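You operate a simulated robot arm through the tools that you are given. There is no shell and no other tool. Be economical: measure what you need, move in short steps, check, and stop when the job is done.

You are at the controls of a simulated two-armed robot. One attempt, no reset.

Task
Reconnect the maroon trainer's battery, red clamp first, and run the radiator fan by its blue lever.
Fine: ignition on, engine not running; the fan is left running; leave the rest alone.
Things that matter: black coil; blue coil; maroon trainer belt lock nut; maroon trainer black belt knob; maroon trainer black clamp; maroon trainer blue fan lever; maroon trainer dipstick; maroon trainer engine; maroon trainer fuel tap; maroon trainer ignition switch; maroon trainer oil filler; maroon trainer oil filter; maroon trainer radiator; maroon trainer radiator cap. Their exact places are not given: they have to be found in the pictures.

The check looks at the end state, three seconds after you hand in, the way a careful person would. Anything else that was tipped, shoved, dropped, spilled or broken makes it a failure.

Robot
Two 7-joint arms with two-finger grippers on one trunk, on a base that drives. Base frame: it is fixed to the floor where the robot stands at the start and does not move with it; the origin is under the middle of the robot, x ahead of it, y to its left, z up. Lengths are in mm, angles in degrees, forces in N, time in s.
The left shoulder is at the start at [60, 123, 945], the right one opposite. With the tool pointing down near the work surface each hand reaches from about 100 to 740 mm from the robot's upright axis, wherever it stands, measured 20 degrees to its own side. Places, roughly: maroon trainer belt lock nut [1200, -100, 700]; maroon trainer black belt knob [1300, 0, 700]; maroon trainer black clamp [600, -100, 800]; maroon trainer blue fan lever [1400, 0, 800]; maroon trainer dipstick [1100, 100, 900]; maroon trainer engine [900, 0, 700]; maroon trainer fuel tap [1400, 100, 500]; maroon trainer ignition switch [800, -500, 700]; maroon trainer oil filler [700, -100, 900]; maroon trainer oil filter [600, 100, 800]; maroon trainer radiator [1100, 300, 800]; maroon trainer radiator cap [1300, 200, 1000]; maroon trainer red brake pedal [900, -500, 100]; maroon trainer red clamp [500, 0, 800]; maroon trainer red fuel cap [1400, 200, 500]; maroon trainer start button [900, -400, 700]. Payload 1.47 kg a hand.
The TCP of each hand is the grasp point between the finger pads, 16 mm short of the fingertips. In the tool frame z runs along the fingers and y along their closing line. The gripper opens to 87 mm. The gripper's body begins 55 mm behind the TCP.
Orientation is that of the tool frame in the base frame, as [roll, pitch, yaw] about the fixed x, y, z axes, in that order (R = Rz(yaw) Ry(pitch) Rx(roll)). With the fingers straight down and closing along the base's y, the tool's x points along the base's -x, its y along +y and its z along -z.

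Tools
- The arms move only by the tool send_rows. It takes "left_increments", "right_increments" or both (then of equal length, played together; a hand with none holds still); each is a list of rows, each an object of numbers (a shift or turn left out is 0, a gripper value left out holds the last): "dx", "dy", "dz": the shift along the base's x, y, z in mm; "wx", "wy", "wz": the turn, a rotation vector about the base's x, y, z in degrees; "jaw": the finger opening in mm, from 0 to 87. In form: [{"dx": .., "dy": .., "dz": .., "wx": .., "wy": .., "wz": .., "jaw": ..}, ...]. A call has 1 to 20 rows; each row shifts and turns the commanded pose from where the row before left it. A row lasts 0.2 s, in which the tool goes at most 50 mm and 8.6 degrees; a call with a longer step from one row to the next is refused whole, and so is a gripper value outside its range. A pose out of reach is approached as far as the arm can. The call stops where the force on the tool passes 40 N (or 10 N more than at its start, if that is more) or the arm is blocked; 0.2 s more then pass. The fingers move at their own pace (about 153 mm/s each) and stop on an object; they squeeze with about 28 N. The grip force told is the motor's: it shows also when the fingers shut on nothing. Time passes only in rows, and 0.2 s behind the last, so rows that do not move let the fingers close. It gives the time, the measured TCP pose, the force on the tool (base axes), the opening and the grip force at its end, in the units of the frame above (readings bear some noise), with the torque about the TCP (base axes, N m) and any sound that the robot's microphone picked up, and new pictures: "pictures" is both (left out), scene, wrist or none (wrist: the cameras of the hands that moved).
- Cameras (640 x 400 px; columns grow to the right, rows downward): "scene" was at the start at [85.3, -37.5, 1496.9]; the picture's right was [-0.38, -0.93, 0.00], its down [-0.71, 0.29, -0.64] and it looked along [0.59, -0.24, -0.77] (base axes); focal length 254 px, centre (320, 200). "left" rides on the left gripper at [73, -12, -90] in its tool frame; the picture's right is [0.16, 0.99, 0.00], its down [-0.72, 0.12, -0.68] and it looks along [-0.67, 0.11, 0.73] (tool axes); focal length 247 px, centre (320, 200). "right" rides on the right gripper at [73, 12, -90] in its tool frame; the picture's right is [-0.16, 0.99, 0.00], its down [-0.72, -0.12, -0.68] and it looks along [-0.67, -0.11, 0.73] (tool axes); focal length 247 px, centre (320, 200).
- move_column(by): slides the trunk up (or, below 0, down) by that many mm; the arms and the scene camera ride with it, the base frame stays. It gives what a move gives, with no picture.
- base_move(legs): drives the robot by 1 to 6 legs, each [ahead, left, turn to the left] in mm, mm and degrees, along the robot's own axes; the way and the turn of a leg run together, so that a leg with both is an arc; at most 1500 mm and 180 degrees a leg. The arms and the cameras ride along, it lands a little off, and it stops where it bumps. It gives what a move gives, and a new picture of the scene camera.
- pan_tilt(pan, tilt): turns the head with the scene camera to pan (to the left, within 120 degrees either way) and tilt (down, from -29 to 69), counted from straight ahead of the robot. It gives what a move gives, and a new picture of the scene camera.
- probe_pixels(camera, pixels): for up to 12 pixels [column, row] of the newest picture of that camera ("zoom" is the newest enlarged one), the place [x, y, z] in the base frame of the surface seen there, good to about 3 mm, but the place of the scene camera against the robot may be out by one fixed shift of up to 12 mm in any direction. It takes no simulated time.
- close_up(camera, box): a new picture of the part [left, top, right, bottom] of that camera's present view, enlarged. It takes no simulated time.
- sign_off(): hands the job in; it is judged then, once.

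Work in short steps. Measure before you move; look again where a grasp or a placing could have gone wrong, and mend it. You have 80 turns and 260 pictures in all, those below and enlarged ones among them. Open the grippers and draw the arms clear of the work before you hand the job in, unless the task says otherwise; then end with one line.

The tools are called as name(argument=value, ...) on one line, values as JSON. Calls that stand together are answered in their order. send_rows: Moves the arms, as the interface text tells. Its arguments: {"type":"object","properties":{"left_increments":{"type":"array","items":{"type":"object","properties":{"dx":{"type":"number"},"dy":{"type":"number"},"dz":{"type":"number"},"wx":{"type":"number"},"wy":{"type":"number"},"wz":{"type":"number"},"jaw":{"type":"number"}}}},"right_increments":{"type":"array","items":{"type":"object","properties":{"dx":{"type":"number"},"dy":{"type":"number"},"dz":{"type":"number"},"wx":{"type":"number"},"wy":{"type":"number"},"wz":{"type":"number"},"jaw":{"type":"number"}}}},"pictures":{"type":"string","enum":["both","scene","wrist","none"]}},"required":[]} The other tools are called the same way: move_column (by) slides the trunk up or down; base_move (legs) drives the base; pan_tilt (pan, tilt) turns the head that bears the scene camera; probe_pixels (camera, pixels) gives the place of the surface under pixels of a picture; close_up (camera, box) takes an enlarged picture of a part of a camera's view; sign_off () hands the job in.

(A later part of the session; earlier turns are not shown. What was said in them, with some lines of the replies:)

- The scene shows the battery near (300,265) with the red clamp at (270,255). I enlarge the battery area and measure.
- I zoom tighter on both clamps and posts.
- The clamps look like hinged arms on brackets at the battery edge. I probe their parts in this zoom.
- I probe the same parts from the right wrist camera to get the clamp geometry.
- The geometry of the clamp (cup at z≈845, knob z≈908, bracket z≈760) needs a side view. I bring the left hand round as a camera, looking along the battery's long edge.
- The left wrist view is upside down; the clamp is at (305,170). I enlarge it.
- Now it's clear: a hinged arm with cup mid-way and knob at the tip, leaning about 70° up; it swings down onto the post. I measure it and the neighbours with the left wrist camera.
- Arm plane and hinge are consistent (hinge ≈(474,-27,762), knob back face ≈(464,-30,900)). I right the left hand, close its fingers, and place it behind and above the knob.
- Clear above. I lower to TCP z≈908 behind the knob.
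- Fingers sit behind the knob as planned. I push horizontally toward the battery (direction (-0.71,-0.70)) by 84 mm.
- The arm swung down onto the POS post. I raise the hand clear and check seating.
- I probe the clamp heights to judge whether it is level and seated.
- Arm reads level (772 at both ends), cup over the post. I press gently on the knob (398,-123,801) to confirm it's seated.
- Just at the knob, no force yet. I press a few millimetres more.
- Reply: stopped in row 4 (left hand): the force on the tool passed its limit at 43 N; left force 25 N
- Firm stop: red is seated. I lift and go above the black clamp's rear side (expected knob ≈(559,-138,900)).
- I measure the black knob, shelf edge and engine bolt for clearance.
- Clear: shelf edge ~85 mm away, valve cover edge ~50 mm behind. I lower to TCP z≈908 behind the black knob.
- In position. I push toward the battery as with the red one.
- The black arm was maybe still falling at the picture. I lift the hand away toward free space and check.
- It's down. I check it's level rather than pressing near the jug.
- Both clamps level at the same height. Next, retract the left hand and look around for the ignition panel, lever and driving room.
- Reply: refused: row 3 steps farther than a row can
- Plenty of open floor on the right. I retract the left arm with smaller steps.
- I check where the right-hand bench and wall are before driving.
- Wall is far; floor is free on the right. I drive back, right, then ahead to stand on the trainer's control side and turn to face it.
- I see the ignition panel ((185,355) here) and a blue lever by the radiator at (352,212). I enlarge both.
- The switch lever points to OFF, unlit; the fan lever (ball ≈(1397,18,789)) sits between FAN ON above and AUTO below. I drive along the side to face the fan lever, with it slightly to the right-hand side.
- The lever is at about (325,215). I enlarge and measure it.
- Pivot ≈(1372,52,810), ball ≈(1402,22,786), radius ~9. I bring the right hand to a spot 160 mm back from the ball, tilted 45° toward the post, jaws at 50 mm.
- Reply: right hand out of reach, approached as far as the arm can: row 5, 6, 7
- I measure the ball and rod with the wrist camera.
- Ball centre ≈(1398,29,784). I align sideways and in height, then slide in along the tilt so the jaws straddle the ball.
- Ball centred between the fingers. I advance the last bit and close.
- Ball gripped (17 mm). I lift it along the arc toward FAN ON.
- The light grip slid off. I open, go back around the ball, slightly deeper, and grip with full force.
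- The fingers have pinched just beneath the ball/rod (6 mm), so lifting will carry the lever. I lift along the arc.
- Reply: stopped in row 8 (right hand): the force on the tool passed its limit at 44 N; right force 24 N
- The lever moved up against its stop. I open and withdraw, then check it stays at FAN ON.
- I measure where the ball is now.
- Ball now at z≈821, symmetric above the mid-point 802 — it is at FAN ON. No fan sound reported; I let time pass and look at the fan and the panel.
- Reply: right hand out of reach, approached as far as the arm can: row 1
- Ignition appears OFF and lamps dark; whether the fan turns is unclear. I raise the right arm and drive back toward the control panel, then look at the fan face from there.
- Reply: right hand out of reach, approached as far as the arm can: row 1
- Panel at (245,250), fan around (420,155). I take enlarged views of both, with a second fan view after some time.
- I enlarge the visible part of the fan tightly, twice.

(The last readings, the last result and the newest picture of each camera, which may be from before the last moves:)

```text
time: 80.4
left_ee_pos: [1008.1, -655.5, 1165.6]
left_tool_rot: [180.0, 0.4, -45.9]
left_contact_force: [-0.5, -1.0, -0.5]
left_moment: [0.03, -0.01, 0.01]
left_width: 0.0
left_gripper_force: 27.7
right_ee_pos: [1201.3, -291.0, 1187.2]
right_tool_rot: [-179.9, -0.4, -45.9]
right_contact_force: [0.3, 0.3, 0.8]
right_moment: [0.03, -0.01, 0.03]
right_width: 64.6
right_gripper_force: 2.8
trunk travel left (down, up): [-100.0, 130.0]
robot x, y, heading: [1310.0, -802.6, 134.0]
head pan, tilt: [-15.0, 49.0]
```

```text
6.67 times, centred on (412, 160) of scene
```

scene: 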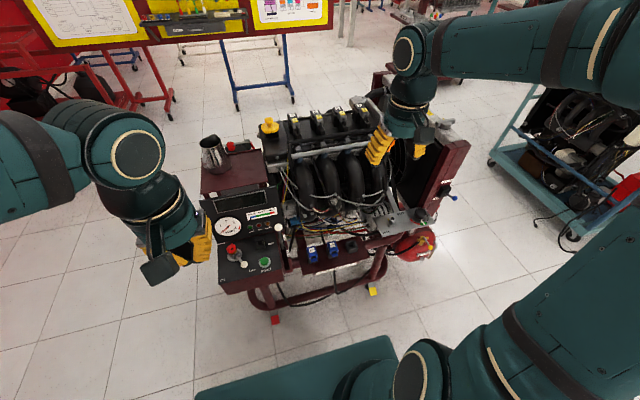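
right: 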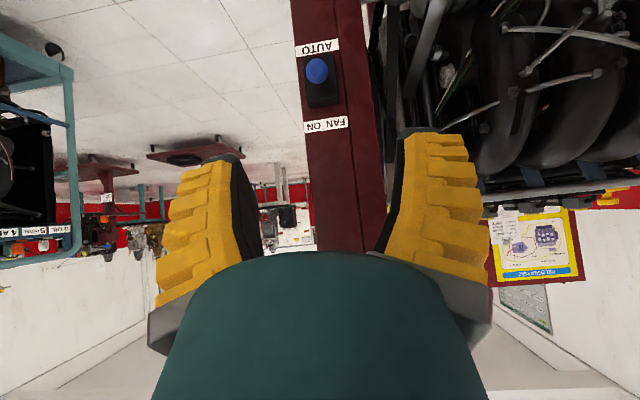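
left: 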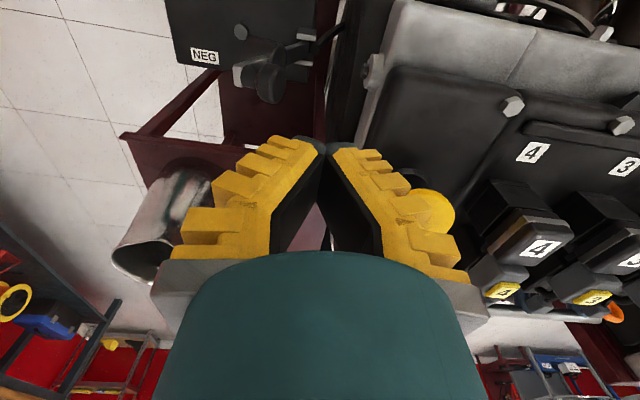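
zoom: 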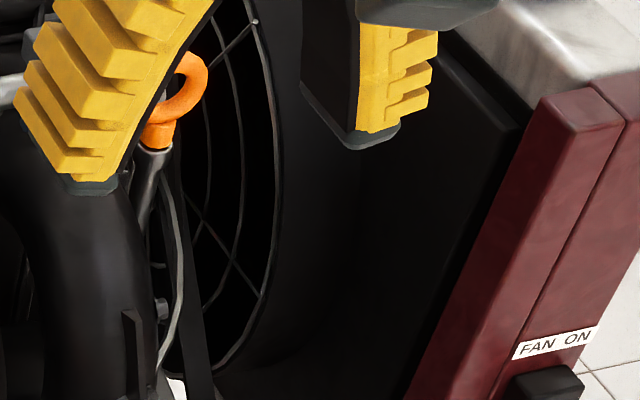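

The fan blades aren't visible and no sound came; ignition is OFF and turning it on is allowed. I measure the ignition switch lever.

close_up(camera="scene", box=[214, 226, 278, 286])

```text
6.67 times, centred on (246, 256) of scene
```

zoom: 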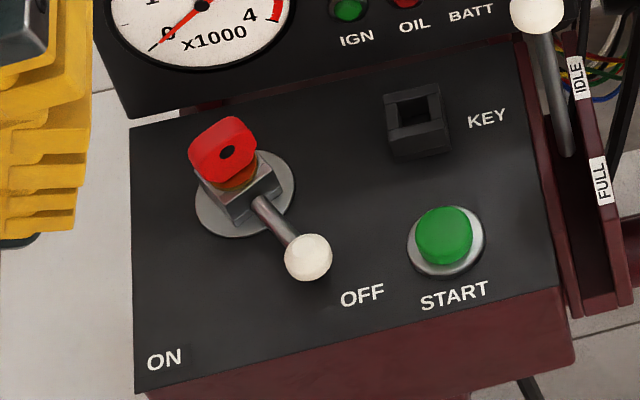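

probe_pixels(camera="zoom", pixels=[[308, 255], [270, 215], [245, 195], [225, 145], [215, 210], [360, 295], [165, 360], [445, 225], [445, 260], [140, 385], [570, 340], [540, 15]])

```text
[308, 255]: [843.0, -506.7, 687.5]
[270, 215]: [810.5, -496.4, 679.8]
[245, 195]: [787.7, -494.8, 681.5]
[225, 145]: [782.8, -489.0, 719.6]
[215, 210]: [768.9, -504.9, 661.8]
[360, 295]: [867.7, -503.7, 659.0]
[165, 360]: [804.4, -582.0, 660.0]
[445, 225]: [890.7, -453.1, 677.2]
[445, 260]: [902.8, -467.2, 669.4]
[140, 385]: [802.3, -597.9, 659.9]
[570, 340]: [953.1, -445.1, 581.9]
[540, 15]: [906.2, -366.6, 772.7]
```

Switch pivot ≈(778,-490), lever ball ≈(841,-505,684) pointing to OFF; ON lies 60° clockwise. I bring the closed left hand above the start point (834,-477) to verify with the wrist camera.

send_rows(left_increments=[{"dx": -17.4, "dy": 17.8, "dz": -31.5}, {"dx": -17.4, "dy": 17.8, "dz": -31.5}, {"dx": -17.4, "dy": 17.8, "dz": -31.5}, {"dx": -17.4, "dy": 17.8, "dz": -31.5}, {"dx": -17.4, "dy": 17.8, "dz": -31.5}, {"dx": -17.4, "dy": 17.8, "dz": -31.5}, {"dx": -17.4, "dy": 17.8, "dz": -31.5}, {"dx": -17.4, "dy": 17.8, "dz": -31.5}, {"dx": -17.4, "dy": 17.8, "dz": -31.5}, {"dx": -17.4, "dy": 17.8, "dz": -31.5}, {}])

close_up(camera="left", box=[200, 0, 440, 150])

```text
time: 82.8
left_ee_pos: [832.6, -476.4, 852.3]
left_tool_rot: [-179.9, 0.4, -45.9]
left_contact_force: [-1.2, 0.2, 0.3]
left_moment: [0.01, 0.0, -0.04]
left_width: 0.2
left_gripper_force: 28.6
right_ee_pos: [1201.4, -290.0, 1186.8]
right_tool_rot: [-179.9, -0.5, -46.1]
right_contact_force: [-0.5, 0.2, -0.7]
right_moment: [0.0, 0.04, -0.03]
right_width: 64.6
right_gripper_force: 3.5
trunk travel left (down, up): [-100.0, 130.0]
robot x, y, heading: [1314.7, -798.9, 134.4]
head pan, tilt: [-15.0, 49.0]
```

scene: 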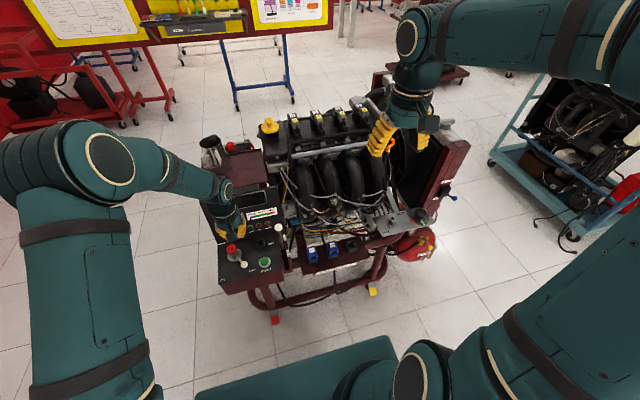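
left: 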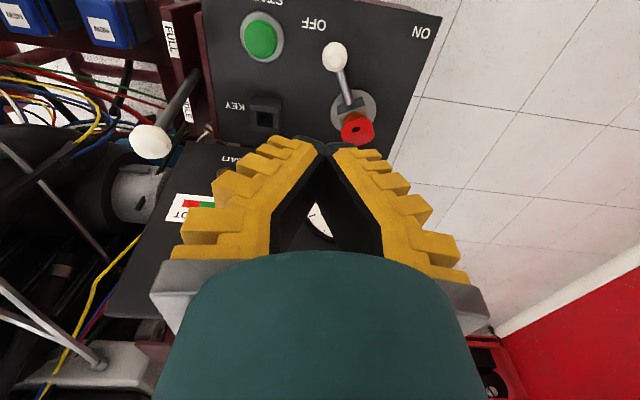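

```text
2.67 times, centred on (320, 75) of left
```

zoom: 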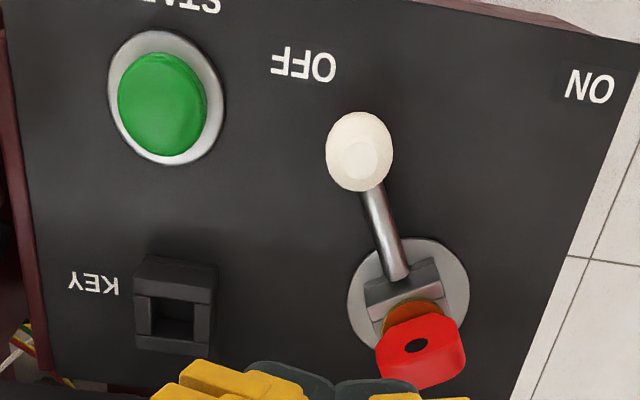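

I measure with the wrist camera.

probe_pixels(camera="left", pixels=[[335, 57], [346, 90], [350, 106], [357, 130], [344, 122], [265, 112], [260, 38], [313, 25], [420, 33]])

```text
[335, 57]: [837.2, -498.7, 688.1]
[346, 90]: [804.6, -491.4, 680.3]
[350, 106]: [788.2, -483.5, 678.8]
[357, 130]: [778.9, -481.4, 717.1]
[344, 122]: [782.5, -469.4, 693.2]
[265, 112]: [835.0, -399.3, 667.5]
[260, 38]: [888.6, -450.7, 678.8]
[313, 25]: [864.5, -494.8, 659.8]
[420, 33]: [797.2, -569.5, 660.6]
```

Wrist frame: pivot ≈(777,-484), ball ≈(836,-500,684). I shift +6 in y and descend beside the lever to TCP z≈688.

send_rows(left_increments=[{"dy": 6, "dz": -40}, {"dz": -40}, {"dz": -40}, {"dz": -24}, {"dz": -12}, {"dz": -8}, {}], pictures="both")

close_up(camera="scene", box=[198, 196, 294, 296])

```text
time: 84.1
left_ee_pos: [835.9, -469.0, 698.2]
left_tool_rot: [-180.0, 0.5, -45.8]
left_contact_force: [8.4, -9.7, 28.7]
left_moment: [-0.86, 0.12, 0.34]
left_width: 0.0
left_gripper_force: 26.3
right_ee_pos: [1202.5, -290.8, 1188.5]
right_tool_rot: [-180.0, -0.5, -46.0]
right_contact_force: [-0.4, 1.4, -0.1]
right_moment: [-0.02, -0.03, 0.0]
right_width: 64.5
right_gripper_force: 3.6
trunk travel left (down, up): [-100.0, 130.0]
robot x, y, heading: [1314.6, -800.1, 134.2]
head pan, tilt: [-15.0, 49.0]
stopped in row 6 (left hand): the force on the tool passed its limit at 49 N (the readings are from after the stop); the commanded pose is now the measured one
```

scene: 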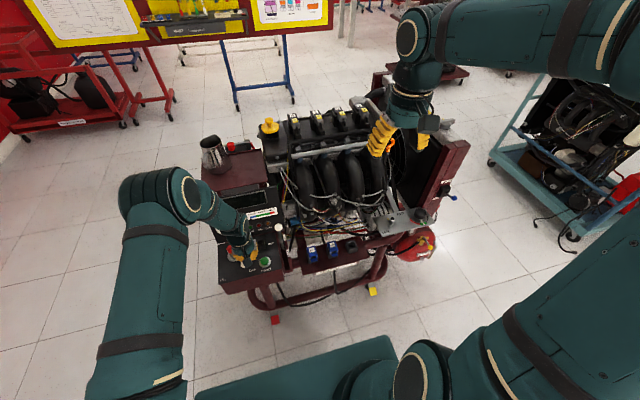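
left: 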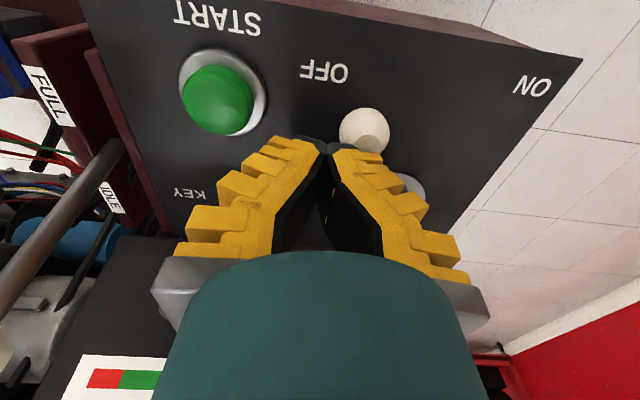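

```text
4.00 times, centred on (246, 246) of scene
```

zoom: 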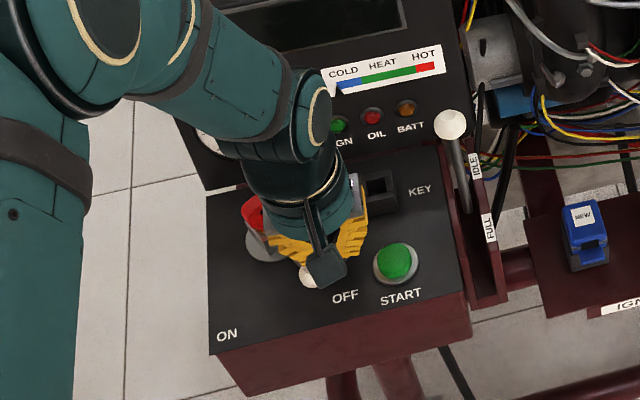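

The flared finger touched the lever ball on the way down. Better: straddle the ball with open jaws. I lift 70 mm, centre over the ball (835,-500), open to 45 and look.

send_rows(left_increments=[{"dz": 20}, {"dz": 30}, {"dz": 30, "jaw": 45}, {"dx": -1, "dy": -31}, {}], pictures="wrist")

close_up(camera="left", box=[200, 0, 440, 200])

close_up(camera="scene", box=[198, 196, 294, 296])

```text
time: 85.3
left_ee_pos: [832.4, -499.3, 774.1]
left_tool_rot: [180.0, 0.6, -46.0]
left_contact_force: [-0.2, 1.0, -0.3]
left_moment: [0.0, 0.01, -0.01]
left_width: 50.8
left_gripper_force: 4.1
right_ee_pos: [1203.4, -289.2, 1187.6]
right_tool_rot: [-179.9, -0.5, -46.0]
right_contact_force: [0.1, 0.3, 0.1]
right_moment: [0.01, 0.01, 0.0]
right_width: 64.4
right_gripper_force: 3.2
trunk travel left (down, up): [-100.0, 130.0]
robot x, y, heading: [1314.4, -802.6, 134.3]
head pan, tilt: [-15.0, 49.0]
```

left: 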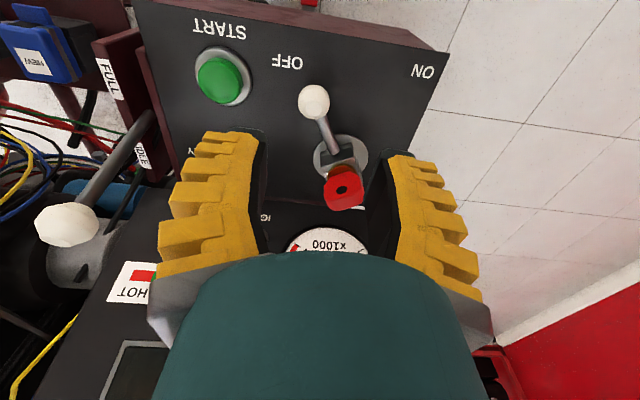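

```text
2.00 times, centred on (320, 100) of left
```

zoom: 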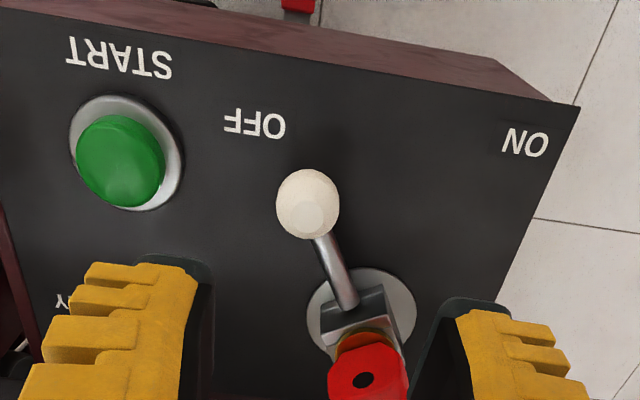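

```text
4.00 times, centred on (246, 246) of scene
```

zoom: 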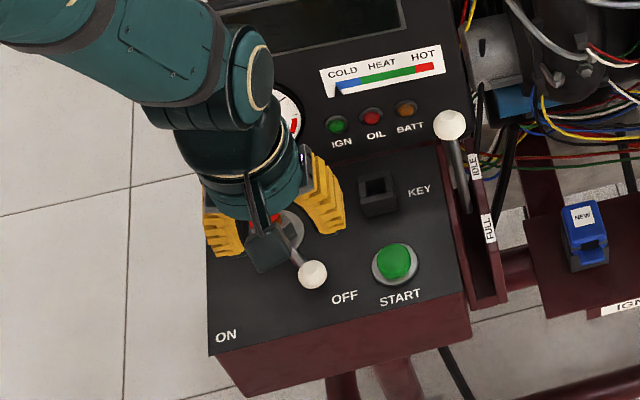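

Lever still at OFF. I measure the ball again.

probe_pixels(camera="left", pixels=[[314, 101], [314, 94], [313, 108], [306, 101], [323, 126], [333, 148], [342, 190]])

```text
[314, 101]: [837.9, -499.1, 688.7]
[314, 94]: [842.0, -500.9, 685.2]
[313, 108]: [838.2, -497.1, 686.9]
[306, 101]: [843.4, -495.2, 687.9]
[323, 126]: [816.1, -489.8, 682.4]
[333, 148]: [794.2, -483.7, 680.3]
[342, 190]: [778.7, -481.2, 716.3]
```

Ball centre ≈(837,-498,683). I descend with the open jaws around it.

send_rows(left_increments=[{"dx": 5, "dy": 1, "dz": -30}, {"dz": -25}, {"dz": -15}, {"dz": -8}, {"dz": -5}, {}], pictures="wrist")

close_up(camera="left", box=[200, 60, 440, 260])

```text
time: 86.7
left_ee_pos: [837.3, -499.5, 690.7]
left_tool_rot: [180.0, 0.5, -46.0]
left_contact_force: [-0.5, -0.5, -0.3]
left_moment: [0.01, -0.02, 0.0]
left_width: 50.3
left_gripper_force: 4.2
right_ee_pos: [1200.6, -291.1, 1188.1]
right_tool_rot: [-179.8, -0.4, -46.0]
right_contact_force: [-0.5, -0.5, -0.8]
right_moment: [-0.01, -0.02, -0.02]
right_width: 64.5
right_gripper_force: 3.0
trunk travel left (down, up): [-100.0, 130.0]
robot x, y, heading: [1314.4, -803.6, 134.2]
head pan, tilt: [-15.0, 49.0]
```

left: 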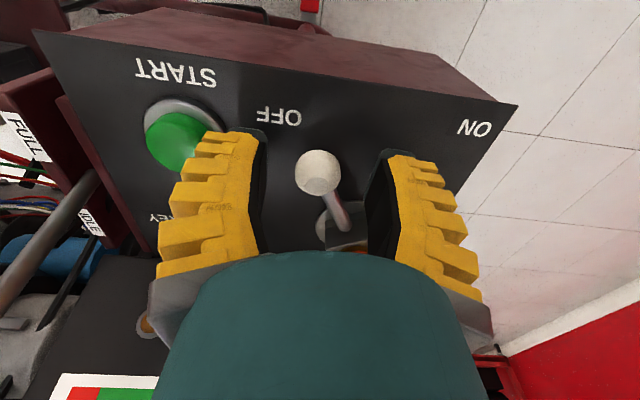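

```text
2.00 times, centred on (320, 160) of left
```

zoom: 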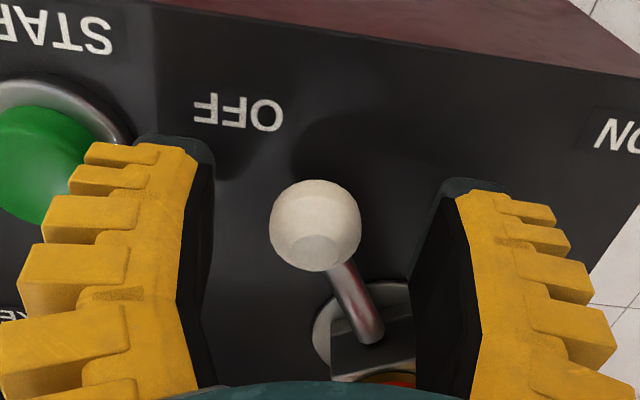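

Ball is between the fingers with clear sides. I narrow the jaws and sweep clockwise along the arc toward ON.

send_rows(left_increments=[{"jaw": 22}, {}, {"dx": -3.5, "dy": -10.6}, {"dx": -5.1, "dy": -9.4}, {"dx": -6.7, "dy": -8.4}, {"dx": -8.1, "dy": -7.1}, {"dx": -9.1, "dy": -5.6}, {"dx": -10, "dy": -4}], pictures="wrist")

close_up(camera="left", box=[200, 60, 440, 260])

```text
time: 88.5
left_ee_pos: [795.8, -543.7, 690.5]
left_tool_rot: [179.9, 0.6, -46.0]
left_contact_force: [0.1, -0.6, -0.2]
left_moment: [0.01, 0.04, -0.02]
left_width: 28.8
left_gripper_force: 4.8
right_ee_pos: [1201.7, -291.0, 1188.2]
right_tool_rot: [-179.9, -0.5, -46.1]
right_contact_force: [-0.1, -0.1, -0.3]
right_moment: [-0.01, 0.01, 0.01]
right_width: 64.5
right_gripper_force: 3.2
trunk travel left (down, up): [-100.0, 130.0]
robot x, y, heading: [1312.5, -803.4, 133.9]
head pan, tilt: [-15.0, 49.0]
```

left: 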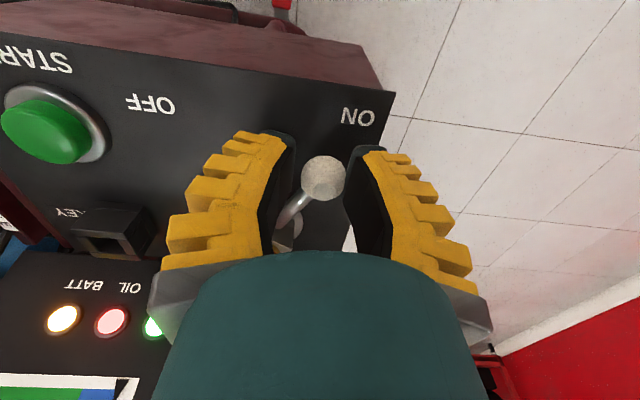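

```text
2.00 times, centred on (320, 160) of left
```

zoom: 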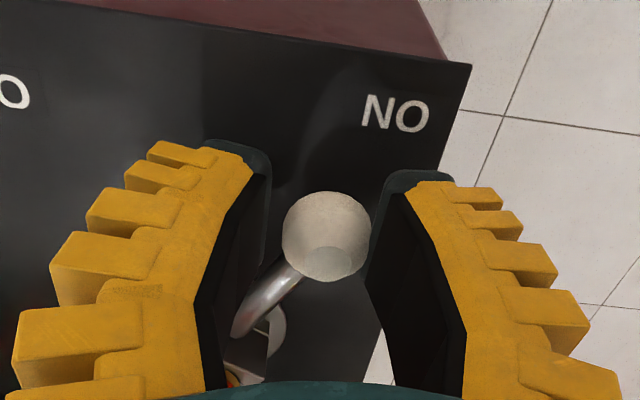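

OIL/BATT/IGN lamps are lit — ignition is on. I open the jaws and lift clear.

send_rows(left_increments=[{"jaw": 50}, {}, {"dz": 15}, {"dz": 35}, {"dz": 45}, {"dz": 45}, {"dz": 45, "dx": 10, "dy": -10}, {"dz": 40, "dx": 20, "dy": -20}, {"dz": 40, "dx": 20, "dy": -20}, {"dz": 30, "dx": 20, "dy": -20}], pictures="scene")

close_up(camera="scene", box=[190, 190, 302, 290])

```text
time: 90.7
left_ee_pos: [868.0, -613.5, 989.7]
left_tool_rot: [-180.0, 0.7, -45.9]
left_contact_force: [0.1, -0.8, 0.6]
left_moment: [0.01, 0.01, 0.0]
left_width: 55.3
left_gripper_force: 4.0
right_ee_pos: [1201.8, -291.9, 1188.5]
right_tool_rot: [-179.9, -0.5, -45.9]
right_contact_force: [-0.3, -0.2, 0.2]
right_moment: [0.0, 0.0, 0.03]
right_width: 64.6
right_gripper_force: 3.2
trunk travel left (down, up): [-100.0, 130.0]
robot x, y, heading: [1315.5, -805.6, 134.0]
head pan, tilt: [-15.0, 49.0]
```

scene: 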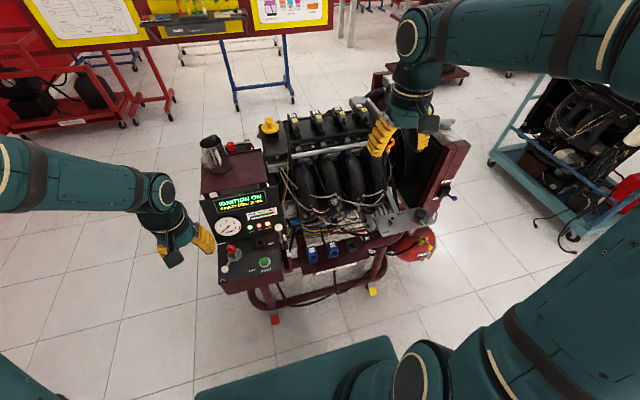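

```text
4.00 times, centred on (246, 240) of scene
```

zoom: 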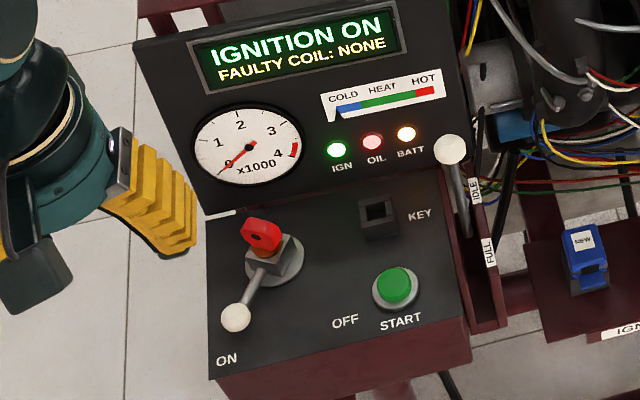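

Display reads IGNITION ON. Now I check whether the fan turns: right hand is moved aside, then close-ups of the fan over time.

send_rows(right_increments=[{"dx": 35, "dy": -10}, {"dx": 35, "dy": -10}, {"dx": 35, "dy": -10}, {"dx": 35, "dy": -10}], pictures="scene")

close_up(camera="scene", box=[384, 110, 432, 190])

send_rows(right_increments=[{}], pictures="none")

close_up(camera="scene", box=[384, 110, 432, 190])

```text
time: 91.7
left_ee_pos: [867.0, -613.9, 988.7]
left_tool_rot: [180.0, 0.6, -45.9]
left_contact_force: [0.6, 0.5, -0.5]
left_moment: [0.01, -0.01, 0.01]
left_width: 55.3
left_gripper_force: 3.9
right_ee_pos: [1344.4, -333.7, 1188.0]
right_tool_rot: [-179.8, -0.5, -45.9]
right_contact_force: [-0.8, -1.1, -0.9]
right_moment: [0.01, 0.02, 0.01]
right_width: 64.5
right_gripper_force: 3.4
trunk travel left (down, up): [-100.0, 130.0]
robot x, y, heading: [1315.2, -802.7, 134.2]
head pan, tilt: [-15.0, 49.0]
```

scene: 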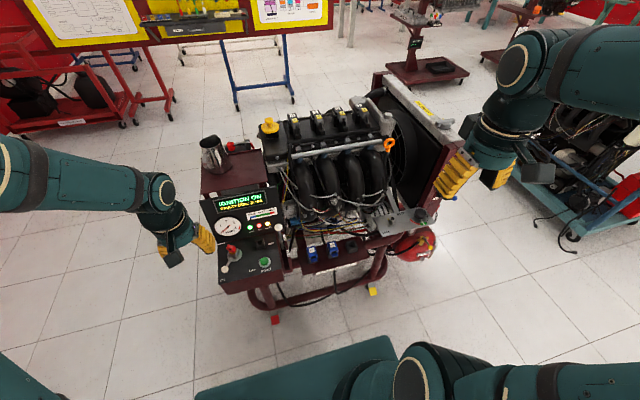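

```text
5.00 times, centred on (408, 150) of scene
```

zoom: 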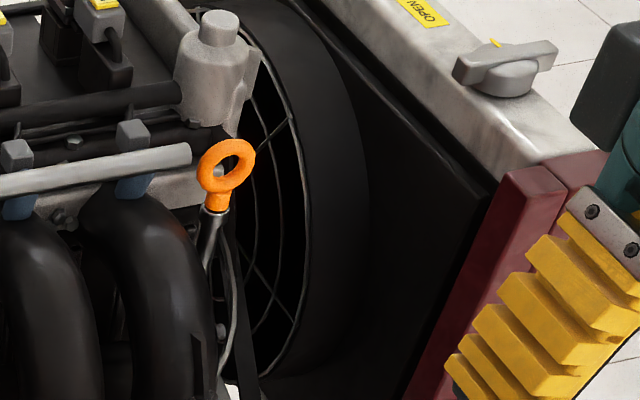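

```text
time: 92.1
left_ee_pos: [867.6, -614.0, 987.5]
left_tool_rot: [180.0, 0.6, -45.9]
left_contact_force: [0.0, 0.8, -0.1]
left_moment: [-0.01, 0.0, -0.01]
left_width: 55.3
left_gripper_force: 3.9
right_ee_pos: [1343.4, -332.8, 1187.2]
right_tool_rot: [-179.9, -0.6, -45.8]
right_contact_force: [-0.1, -0.2, -0.8]
right_moment: [0.0, 0.0, 0.02]
right_width: 64.6
right_gripper_force: 3.3
trunk travel left (down, up): [-100.0, 130.0]
robot x, y, heading: [1311.6, -803.4, 134.1]
head pan, tilt: [-15.0, 49.0]
```

```text
5.00 times, centred on (408, 150) of scene
```

zoom: 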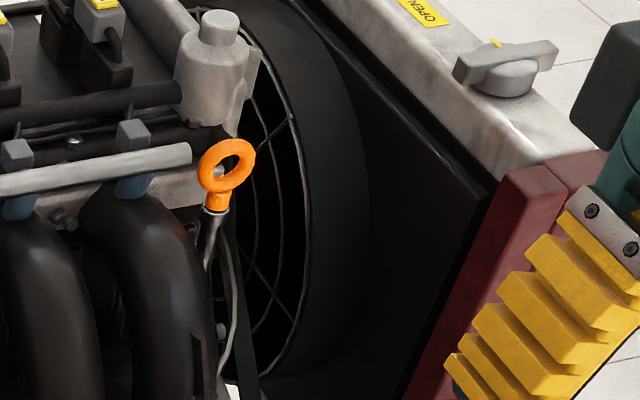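

Only the guard is visible. I measure the fan guard so I can aim the right wrist camera into it.

probe_pixels(camera="zoom", pixels=[[295, 120], [300, 300], [255, 40], [255, 360], [260, 260], [285, 220], [265, 170], [340, 200], [505, 80], [215, 30], [120, 60]])

close_up(camera="scene", box=[400, 180, 464, 220])

```text
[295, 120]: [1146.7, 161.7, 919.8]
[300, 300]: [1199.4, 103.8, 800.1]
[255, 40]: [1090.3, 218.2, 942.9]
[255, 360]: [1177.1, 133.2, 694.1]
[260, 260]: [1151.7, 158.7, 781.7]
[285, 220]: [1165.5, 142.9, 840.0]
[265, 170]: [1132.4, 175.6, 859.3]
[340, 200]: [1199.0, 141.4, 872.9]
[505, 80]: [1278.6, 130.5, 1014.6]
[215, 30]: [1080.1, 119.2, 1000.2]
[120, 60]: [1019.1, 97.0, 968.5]
```

```text
10.00 times, centred on (432, 200) of scene
```

zoom: 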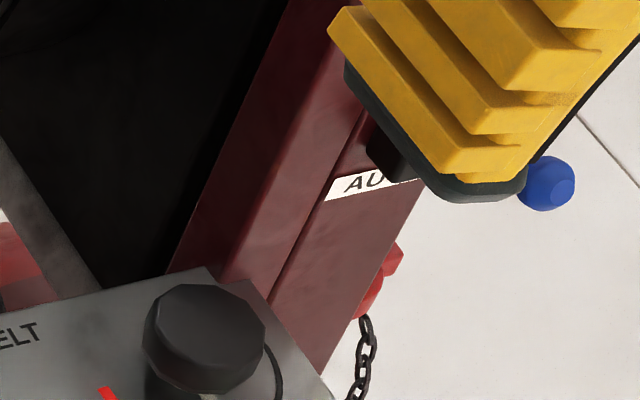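

I zoom hard into the guard gap to look for blades.

close_up(camera="scene", box=[396, 130, 412, 180])

send_rows(right_increments=[{"dx": 10}], pictures="none")

close_up(camera="scene", box=[396, 130, 412, 180])

```text
8.00 times, centred on (404, 155) of scene
```

zoom: 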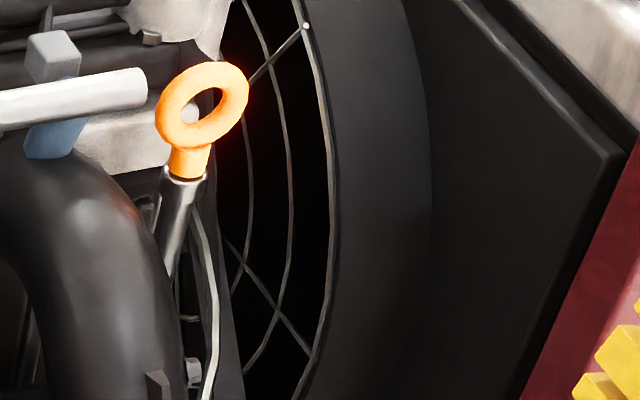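

```text
time: 92.5
left_ee_pos: [866.7, -613.2, 988.2]
left_tool_rot: [-180.0, 0.6, -46.0]
left_contact_force: [-0.6, 0.6, 0.5]
left_moment: [0.02, -0.04, 0.0]
left_width: 55.4
left_gripper_force: 4.2
right_ee_pos: [1352.2, -331.5, 1189.0]
right_tool_rot: [-179.9, -0.5, -45.9]
right_contact_force: [0.4, -0.3, 0.0]
right_moment: [0.01, -0.02, -0.01]
right_width: 64.5
right_gripper_force: 3.1
trunk travel left (down, up): [-100.0, 130.0]
robot x, y, heading: [1313.6, -805.3, 134.2]
head pan, tilt: [-15.0, 49.0]
```

```text
8.00 times, centred on (404, 155) of scene
```

zoom: 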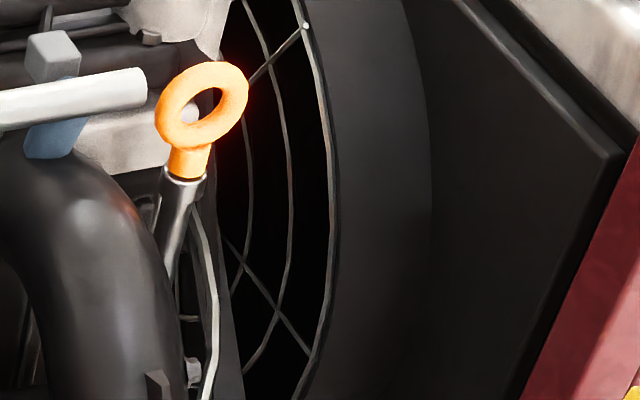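

Not informative. I return to the lever stance, slightly closer, to recheck the lever and look at the fan with the right wrist camera.

base_move(legs=[[70, -474, 0]])

close_up(camera="scene", box=[270, 100, 366, 240])

```text
time: 97.2
left_ee_pos: [1157.8, -231.0, 989.0]
left_tool_rot: [-179.9, 0.5, -46.0]
left_contact_force: [0.7, 0.9, -0.7]
left_moment: [-0.01, -0.04, 0.0]
left_width: 55.2
left_gripper_force: 4.1
right_ee_pos: [1644.4, 48.6, 1187.8]
right_tool_rot: [-179.9, -0.6, -46.0]
right_contact_force: [-0.5, -0.5, 0.4]
right_moment: [-0.02, 0.0, -0.03]
right_width: 64.8
right_gripper_force: 2.9
trunk travel left (down, up): [-100.0, 130.0]
robot x, y, heading: [1605.2, -420.1, 134.1]
head pan, tilt: [-15.0, 49.0]
```

scene: 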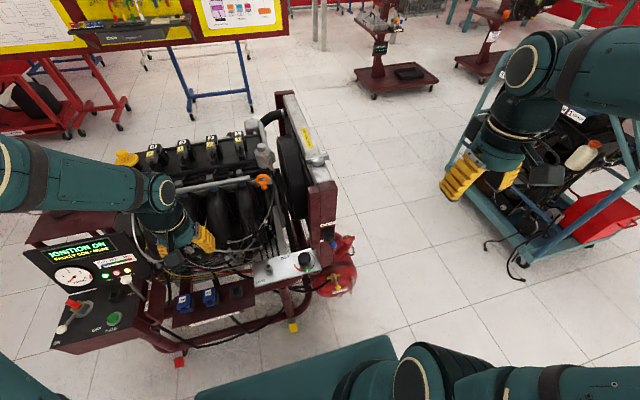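

```text
2.86 times, centred on (318, 170) of scene
```

zoom: 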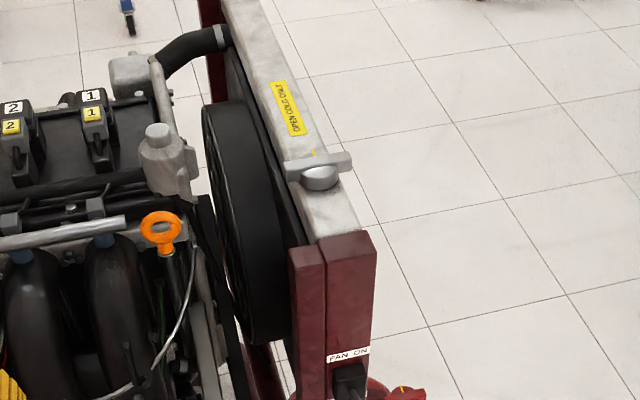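

The left hand is the better camera here. I raise it and swing it over the engine, turned 90° to look at the fan face.

send_rows(left_increments=[{"dz": 40}, {"dz": 40}, {"wz": -7.5}, {"dx": -11.8, "dy": 16.75, "wz": -7.5}, {"dx": -11.8, "dy": 16.75, "wz": -7.5}, {"dx": -11.8, "dy": 16.75, "wz": -7.5}, {"dx": -11.8, "dy": 16.75, "wz": -7.5}, {"dx": -11.8, "dy": 16.75, "wz": -7.5}, {"dx": -11.8, "dy": 16.75, "wz": -7.5}, {"dx": -11.8, "dy": 16.75, "wz": -7.5}, {"dx": -11.8, "dy": 16.75, "wz": -7.5}, {"dx": -11.8, "dy": 16.75, "wz": -7.5}, {"dx": -11.8, "dy": 16.75, "wz": -7.5}, {"dx": -11.8, "dy": 16.75, "wz": -7.5}, {"dx": -11.8, "dy": 16.75}])

close_up(camera="left", box=[180, 0, 460, 200])

```text
time: 100.4
left_ee_pos: [1018.3, -28.6, 1067.5]
left_tool_rot: [-179.9, 0.5, -136.0]
left_contact_force: [-0.4, -0.5, -0.2]
left_moment: [0.01, -0.02, 0.0]
left_width: 55.3
left_gripper_force: 3.7
right_ee_pos: [1643.5, 49.6, 1187.7]
right_tool_rot: [-179.9, -0.4, -46.1]
right_contact_force: [-0.2, 0.3, -0.1]
right_moment: [-0.02, -0.02, 0.0]
right_width: 64.7
right_gripper_force: 3.1
trunk travel left (down, up): [-100.0, 130.0]
robot x, y, heading: [1601.7, -420.7, 134.1]
head pan, tilt: [-15.0, 49.0]
```

scene: 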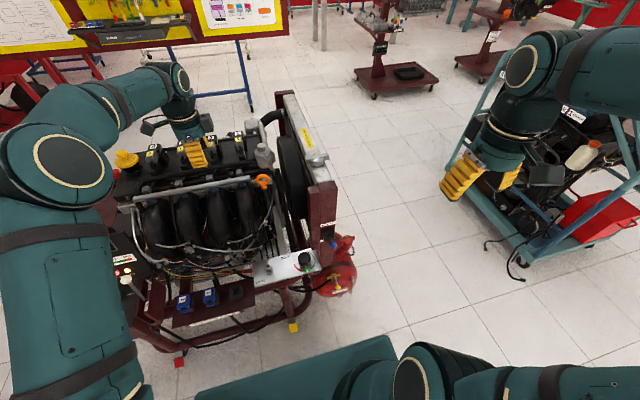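
left: 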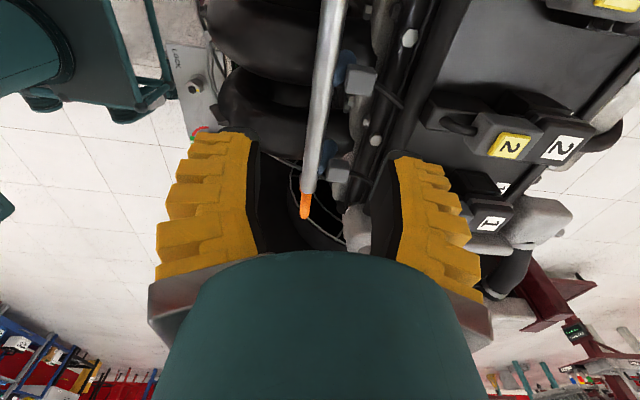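

```text
2.00 times, centred on (320, 100) of left
```

zoom: 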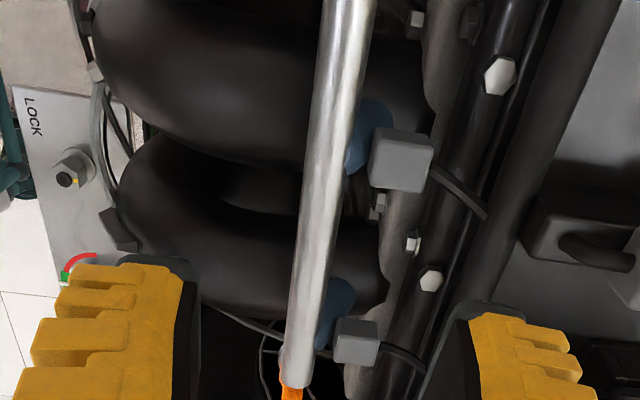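

The fan guard shows around (320,215). I zoom there at two times.

close_up(camera="left", box=[255, 150, 395, 250])

send_rows(left_increments=[{}], pictures="none")

close_up(camera="left", box=[255, 150, 395, 250])

```text
4.00 times, centred on (325, 200) of left
```

zoom: 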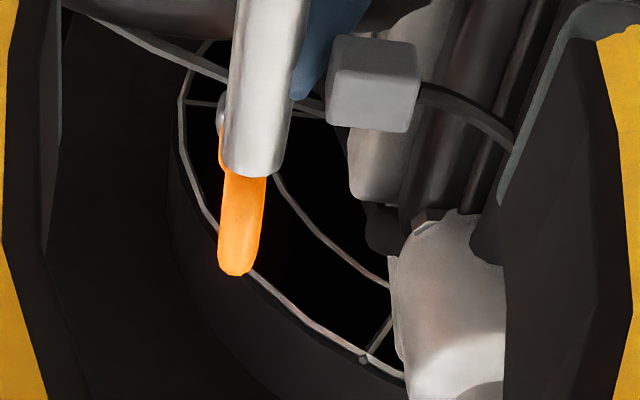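

```text
time: 100.8
left_ee_pos: [1018.1, -29.5, 1068.4]
left_tool_rot: [-179.9, 0.5, -136.0]
left_contact_force: [0.0, 0.1, 0.1]
left_moment: [0.0, 0.01, 0.0]
left_width: 55.1
left_gripper_force: 3.8
right_ee_pos: [1643.5, 48.1, 1188.4]
right_tool_rot: [-180.0, -0.4, -46.0]
right_contact_force: [-0.3, 0.7, 0.1]
right_moment: [-0.02, -0.01, 0.04]
right_width: 64.7
right_gripper_force: 3.9
trunk travel left (down, up): [-100.0, 130.0]
robot x, y, heading: [1604.3, -420.8, 134.0]
head pan, tilt: [-15.0, 49.0]
```

```text
4.00 times, centred on (325, 200) of left
```

zoom: 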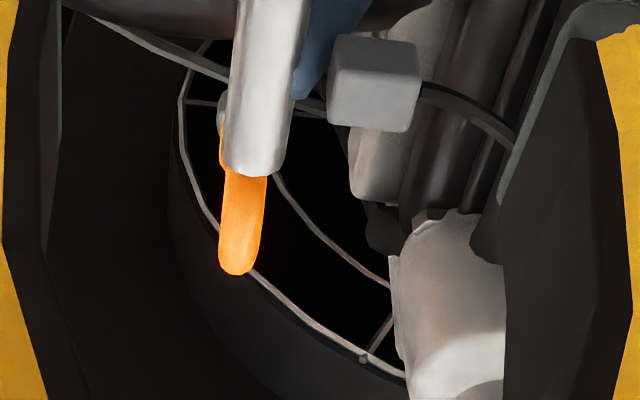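

All black, but depth can tell: I probe several points through the guard now and after a moment.

probe_pixels(camera="zoom", pixels=[[205, 130], [300, 140], [325, 180], [290, 260], [320, 290], [345, 320], [350, 250], [275, 280], [320, 260], [380, 340], [200, 160], [300, 220]])

send_rows(left_increments=[{}], pictures="none")

close_up(camera="left", box=[255, 150, 395, 250])

probe_pixels(camera="zoom", pixels=[[205, 130], [300, 140], [325, 180], [290, 260], [320, 290], [345, 320], [350, 250], [275, 280], [320, 260], [380, 340], [200, 160], [300, 220]])

```text
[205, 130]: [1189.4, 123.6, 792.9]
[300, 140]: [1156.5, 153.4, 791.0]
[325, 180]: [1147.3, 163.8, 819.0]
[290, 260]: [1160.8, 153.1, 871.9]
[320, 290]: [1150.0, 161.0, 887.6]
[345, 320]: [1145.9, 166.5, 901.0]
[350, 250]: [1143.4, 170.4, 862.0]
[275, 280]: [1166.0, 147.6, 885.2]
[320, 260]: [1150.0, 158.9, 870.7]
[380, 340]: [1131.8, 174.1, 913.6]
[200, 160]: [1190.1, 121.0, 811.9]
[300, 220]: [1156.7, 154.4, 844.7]
```

```text
time: 101.2
left_ee_pos: [1017.7, -30.7, 1067.7]
left_tool_rot: [180.0, 0.5, -136.0]
left_contact_force: [-0.1, 0.6, 0.4]
left_moment: [0.01, -0.01, 0.0]
left_width: 55.3
left_gripper_force: 3.8
right_ee_pos: [1644.3, 49.1, 1187.2]
right_tool_rot: [-179.8, -0.4, -46.0]
right_contact_force: [0.1, 0.8, 0.1]
right_moment: [-0.02, 0.0, -0.01]
right_width: 64.6
right_gripper_force: 3.0
trunk travel left (down, up): [-100.0, 130.0]
robot x, y, heading: [1603.9, -419.3, 134.2]
head pan, tilt: [-15.0, 49.0]
```

```text
4.00 times, centred on (325, 200) of left
```

zoom: 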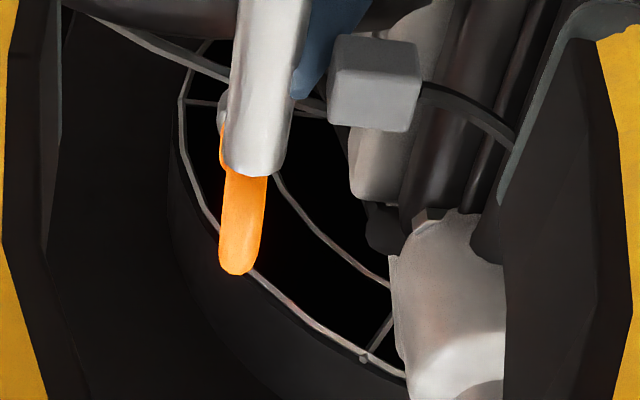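

```text
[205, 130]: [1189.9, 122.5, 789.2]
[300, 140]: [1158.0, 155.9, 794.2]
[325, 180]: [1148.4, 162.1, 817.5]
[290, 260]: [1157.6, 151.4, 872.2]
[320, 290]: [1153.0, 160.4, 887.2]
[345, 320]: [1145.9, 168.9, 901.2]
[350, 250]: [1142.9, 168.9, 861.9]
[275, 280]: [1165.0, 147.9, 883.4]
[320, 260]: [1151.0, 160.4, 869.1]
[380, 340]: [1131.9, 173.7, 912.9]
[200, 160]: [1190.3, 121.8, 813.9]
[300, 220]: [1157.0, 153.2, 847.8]
```

Behind the guard is a plain dark disc, so rotation can't be seen. I verify the lever state instead (scene, near (327,240)).

close_up(camera="scene", box=[300, 210, 356, 270])

```text
6.67 times, centred on (328, 240) of scene
```

zoom: 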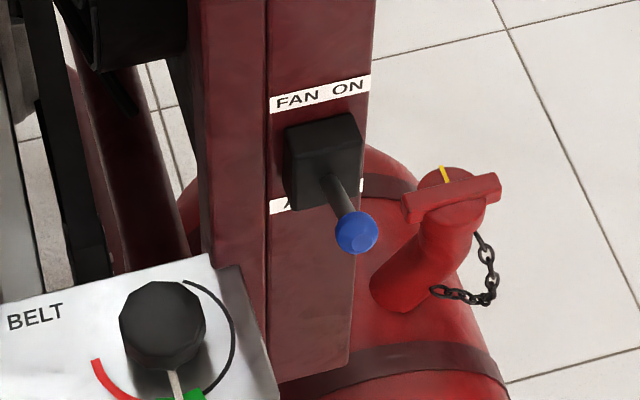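

probe_pixels(camera="zoom", pixels=[[356, 232], [348, 205], [335, 185], [355, 120], [290, 135], [315, 165], [300, 205], [345, 85], [330, 125]])

```text
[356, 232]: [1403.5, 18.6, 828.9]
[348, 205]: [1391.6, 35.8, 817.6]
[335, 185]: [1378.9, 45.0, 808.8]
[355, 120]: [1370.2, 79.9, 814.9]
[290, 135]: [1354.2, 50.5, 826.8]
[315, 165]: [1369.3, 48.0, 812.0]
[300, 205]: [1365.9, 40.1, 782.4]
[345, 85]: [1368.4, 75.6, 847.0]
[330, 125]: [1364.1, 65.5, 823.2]
```

Lever slopes up ~+25° (it was ~−25°): at FAN ON. I retract the left hand upward and back toward the robot, with jaws opened.

send_rows(left_increments=[{"dz": 40, "jaw": 86}, {"dz": 40}, {"dx": 28, "dy": -28}, {"dx": 28, "dy": -28}, {"dx": 28, "dy": -28}, {"dx": 28, "dy": -28, "wz": 7}, {"dx": 28, "dy": -28, "wz": 7}, {"dx": 28, "dy": -28, "wz": 7}, {"dx": 28, "dy": -28, "wz": 7}, {"wz": 7}, {"wz": 7}], pictures="scene")

base_move(legs=[[-350, 0, 0], [0, 350, 0]])

pan_tilt(pan=5, tilt=38)

```text
time: 103.6
left_ee_pos: [1214.1, -227.6, 1149.8]
left_tool_rot: [180.0, 0.6, -93.7]
left_contact_force: [0.3, 0.0, -0.8]
left_moment: [-0.01, 0.0, 0.02]
left_width: 86.3
left_gripper_force: 0.0
right_ee_pos: [1644.1, 48.6, 1188.0]
right_tool_rot: [-179.9, -0.4, -46.0]
right_contact_force: [0.2, 0.6, -0.4]
right_moment: [-0.01, 0.02, -0.06]
right_width: 64.3
right_gripper_force: 3.4
trunk travel left (down, up): [-100.0, 130.0]
robot x, y, heading: [1603.3, -420.2, 134.1]
head pan, tilt: [-15.0, 49.0]
```

scene: 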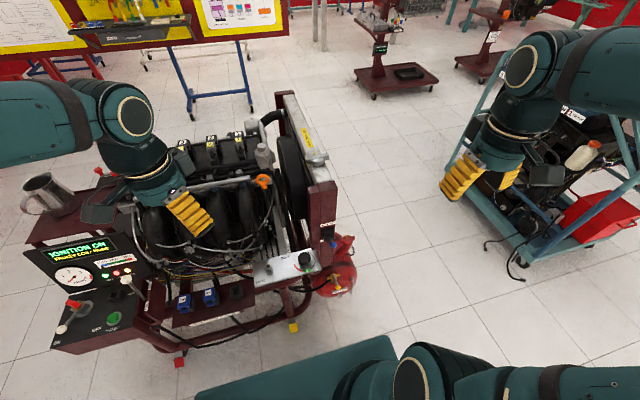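

```text
time: 109.1
left_ee_pos: [1207.7, -720.7, 1150.7]
left_tool_rot: [-180.0, 0.5, -93.8]
left_contact_force: [1.3, -0.9, 0.4]
left_moment: [-0.03, 0.0, -0.01]
left_width: 86.5
left_gripper_force: 0.2
right_ee_pos: [1637.3, -444.4, 1189.0]
right_tool_rot: [-179.9, -0.4, -45.9]
right_contact_force: [0.2, -0.1, 0.3]
right_moment: [0.03, -0.02, -0.01]
right_width: 64.7
right_gripper_force: 3.9
trunk travel left (down, up): [-100.0, 130.0]
robot x, y, heading: [1600.0, -911.1, 134.4]
head pan, tilt: [-15.0, 49.0]
```

scene: 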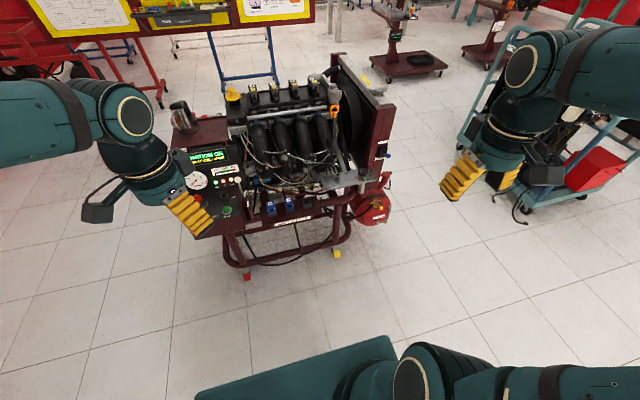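

```text
time: 109.9
left_ee_pos: [1207.5, -721.0, 1149.2]
left_tool_rot: [179.9, 0.4, -93.7]
left_contact_force: [-0.2, 1.3, 0.9]
left_moment: [0.01, -0.04, 0.02]
left_width: 86.3
left_gripper_force: 0.0
right_ee_pos: [1638.5, -445.5, 1188.8]
right_tool_rot: [-179.9, -0.4, -45.9]
right_contact_force: [-0.1, 0.4, -1.0]
right_moment: [-0.02, 0.01, 0.0]
right_width: 64.7
right_gripper_force: 3.2
trunk travel left (down, up): [-100.0, 130.0]
robot x, y, heading: [1600.9, -916.9, 134.3]
head pan, tilt: [5.0, 38.0]
```

scene: 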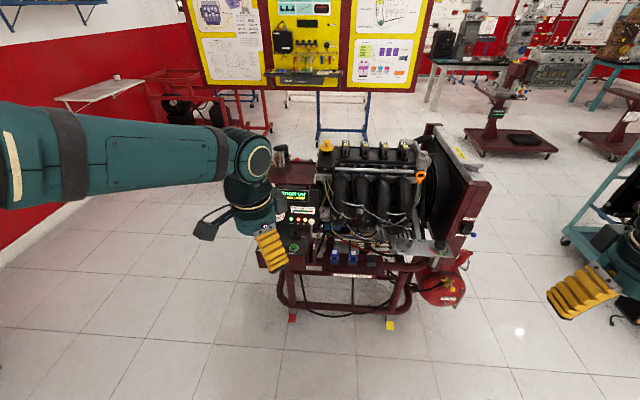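

Overall state looks undisturbed. One last close-up of the fan and panel from this view, twice.

close_up(camera="scene", box=[400, 120, 500, 260])

close_up(camera="scene", box=[240, 130, 360, 280])

```text
2.86 times, centred on (450, 190) of scene
```

zoom: 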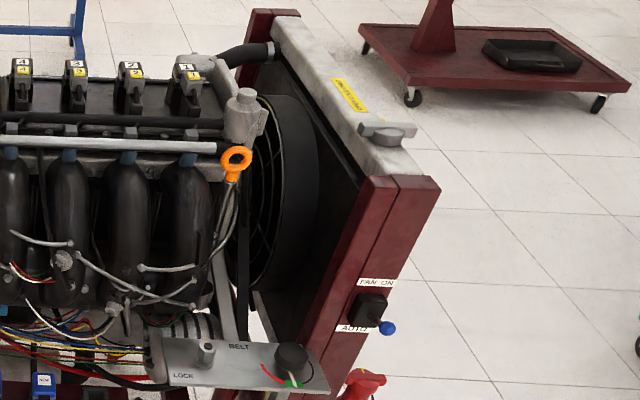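

```text
2.67 times, centred on (300, 205) of scene
```

zoom: 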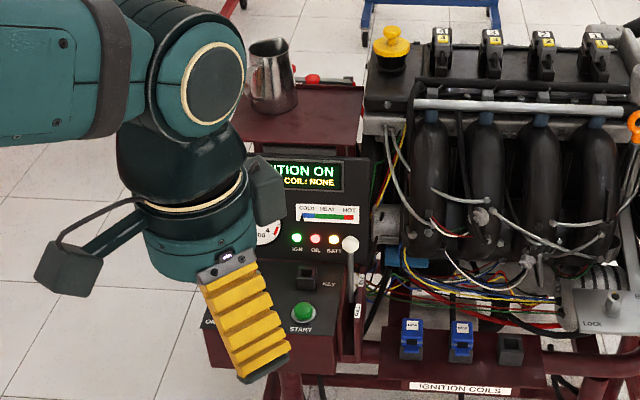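

Ignition is on, the engine is stopped, the lever is at FAN ON and both clamps are seated. The grippers are open and the arms are clear, so I hand in.

sign_off()

```text
The job is handed in.
```

I reconnected the battery (red clamp first, then black), switched the ignition on with the engine off, and set the blue fan lever to FAN ON. I could not confirm the fan is turning, because the blades can't be seen behind the guard and the microphone reported no sound.
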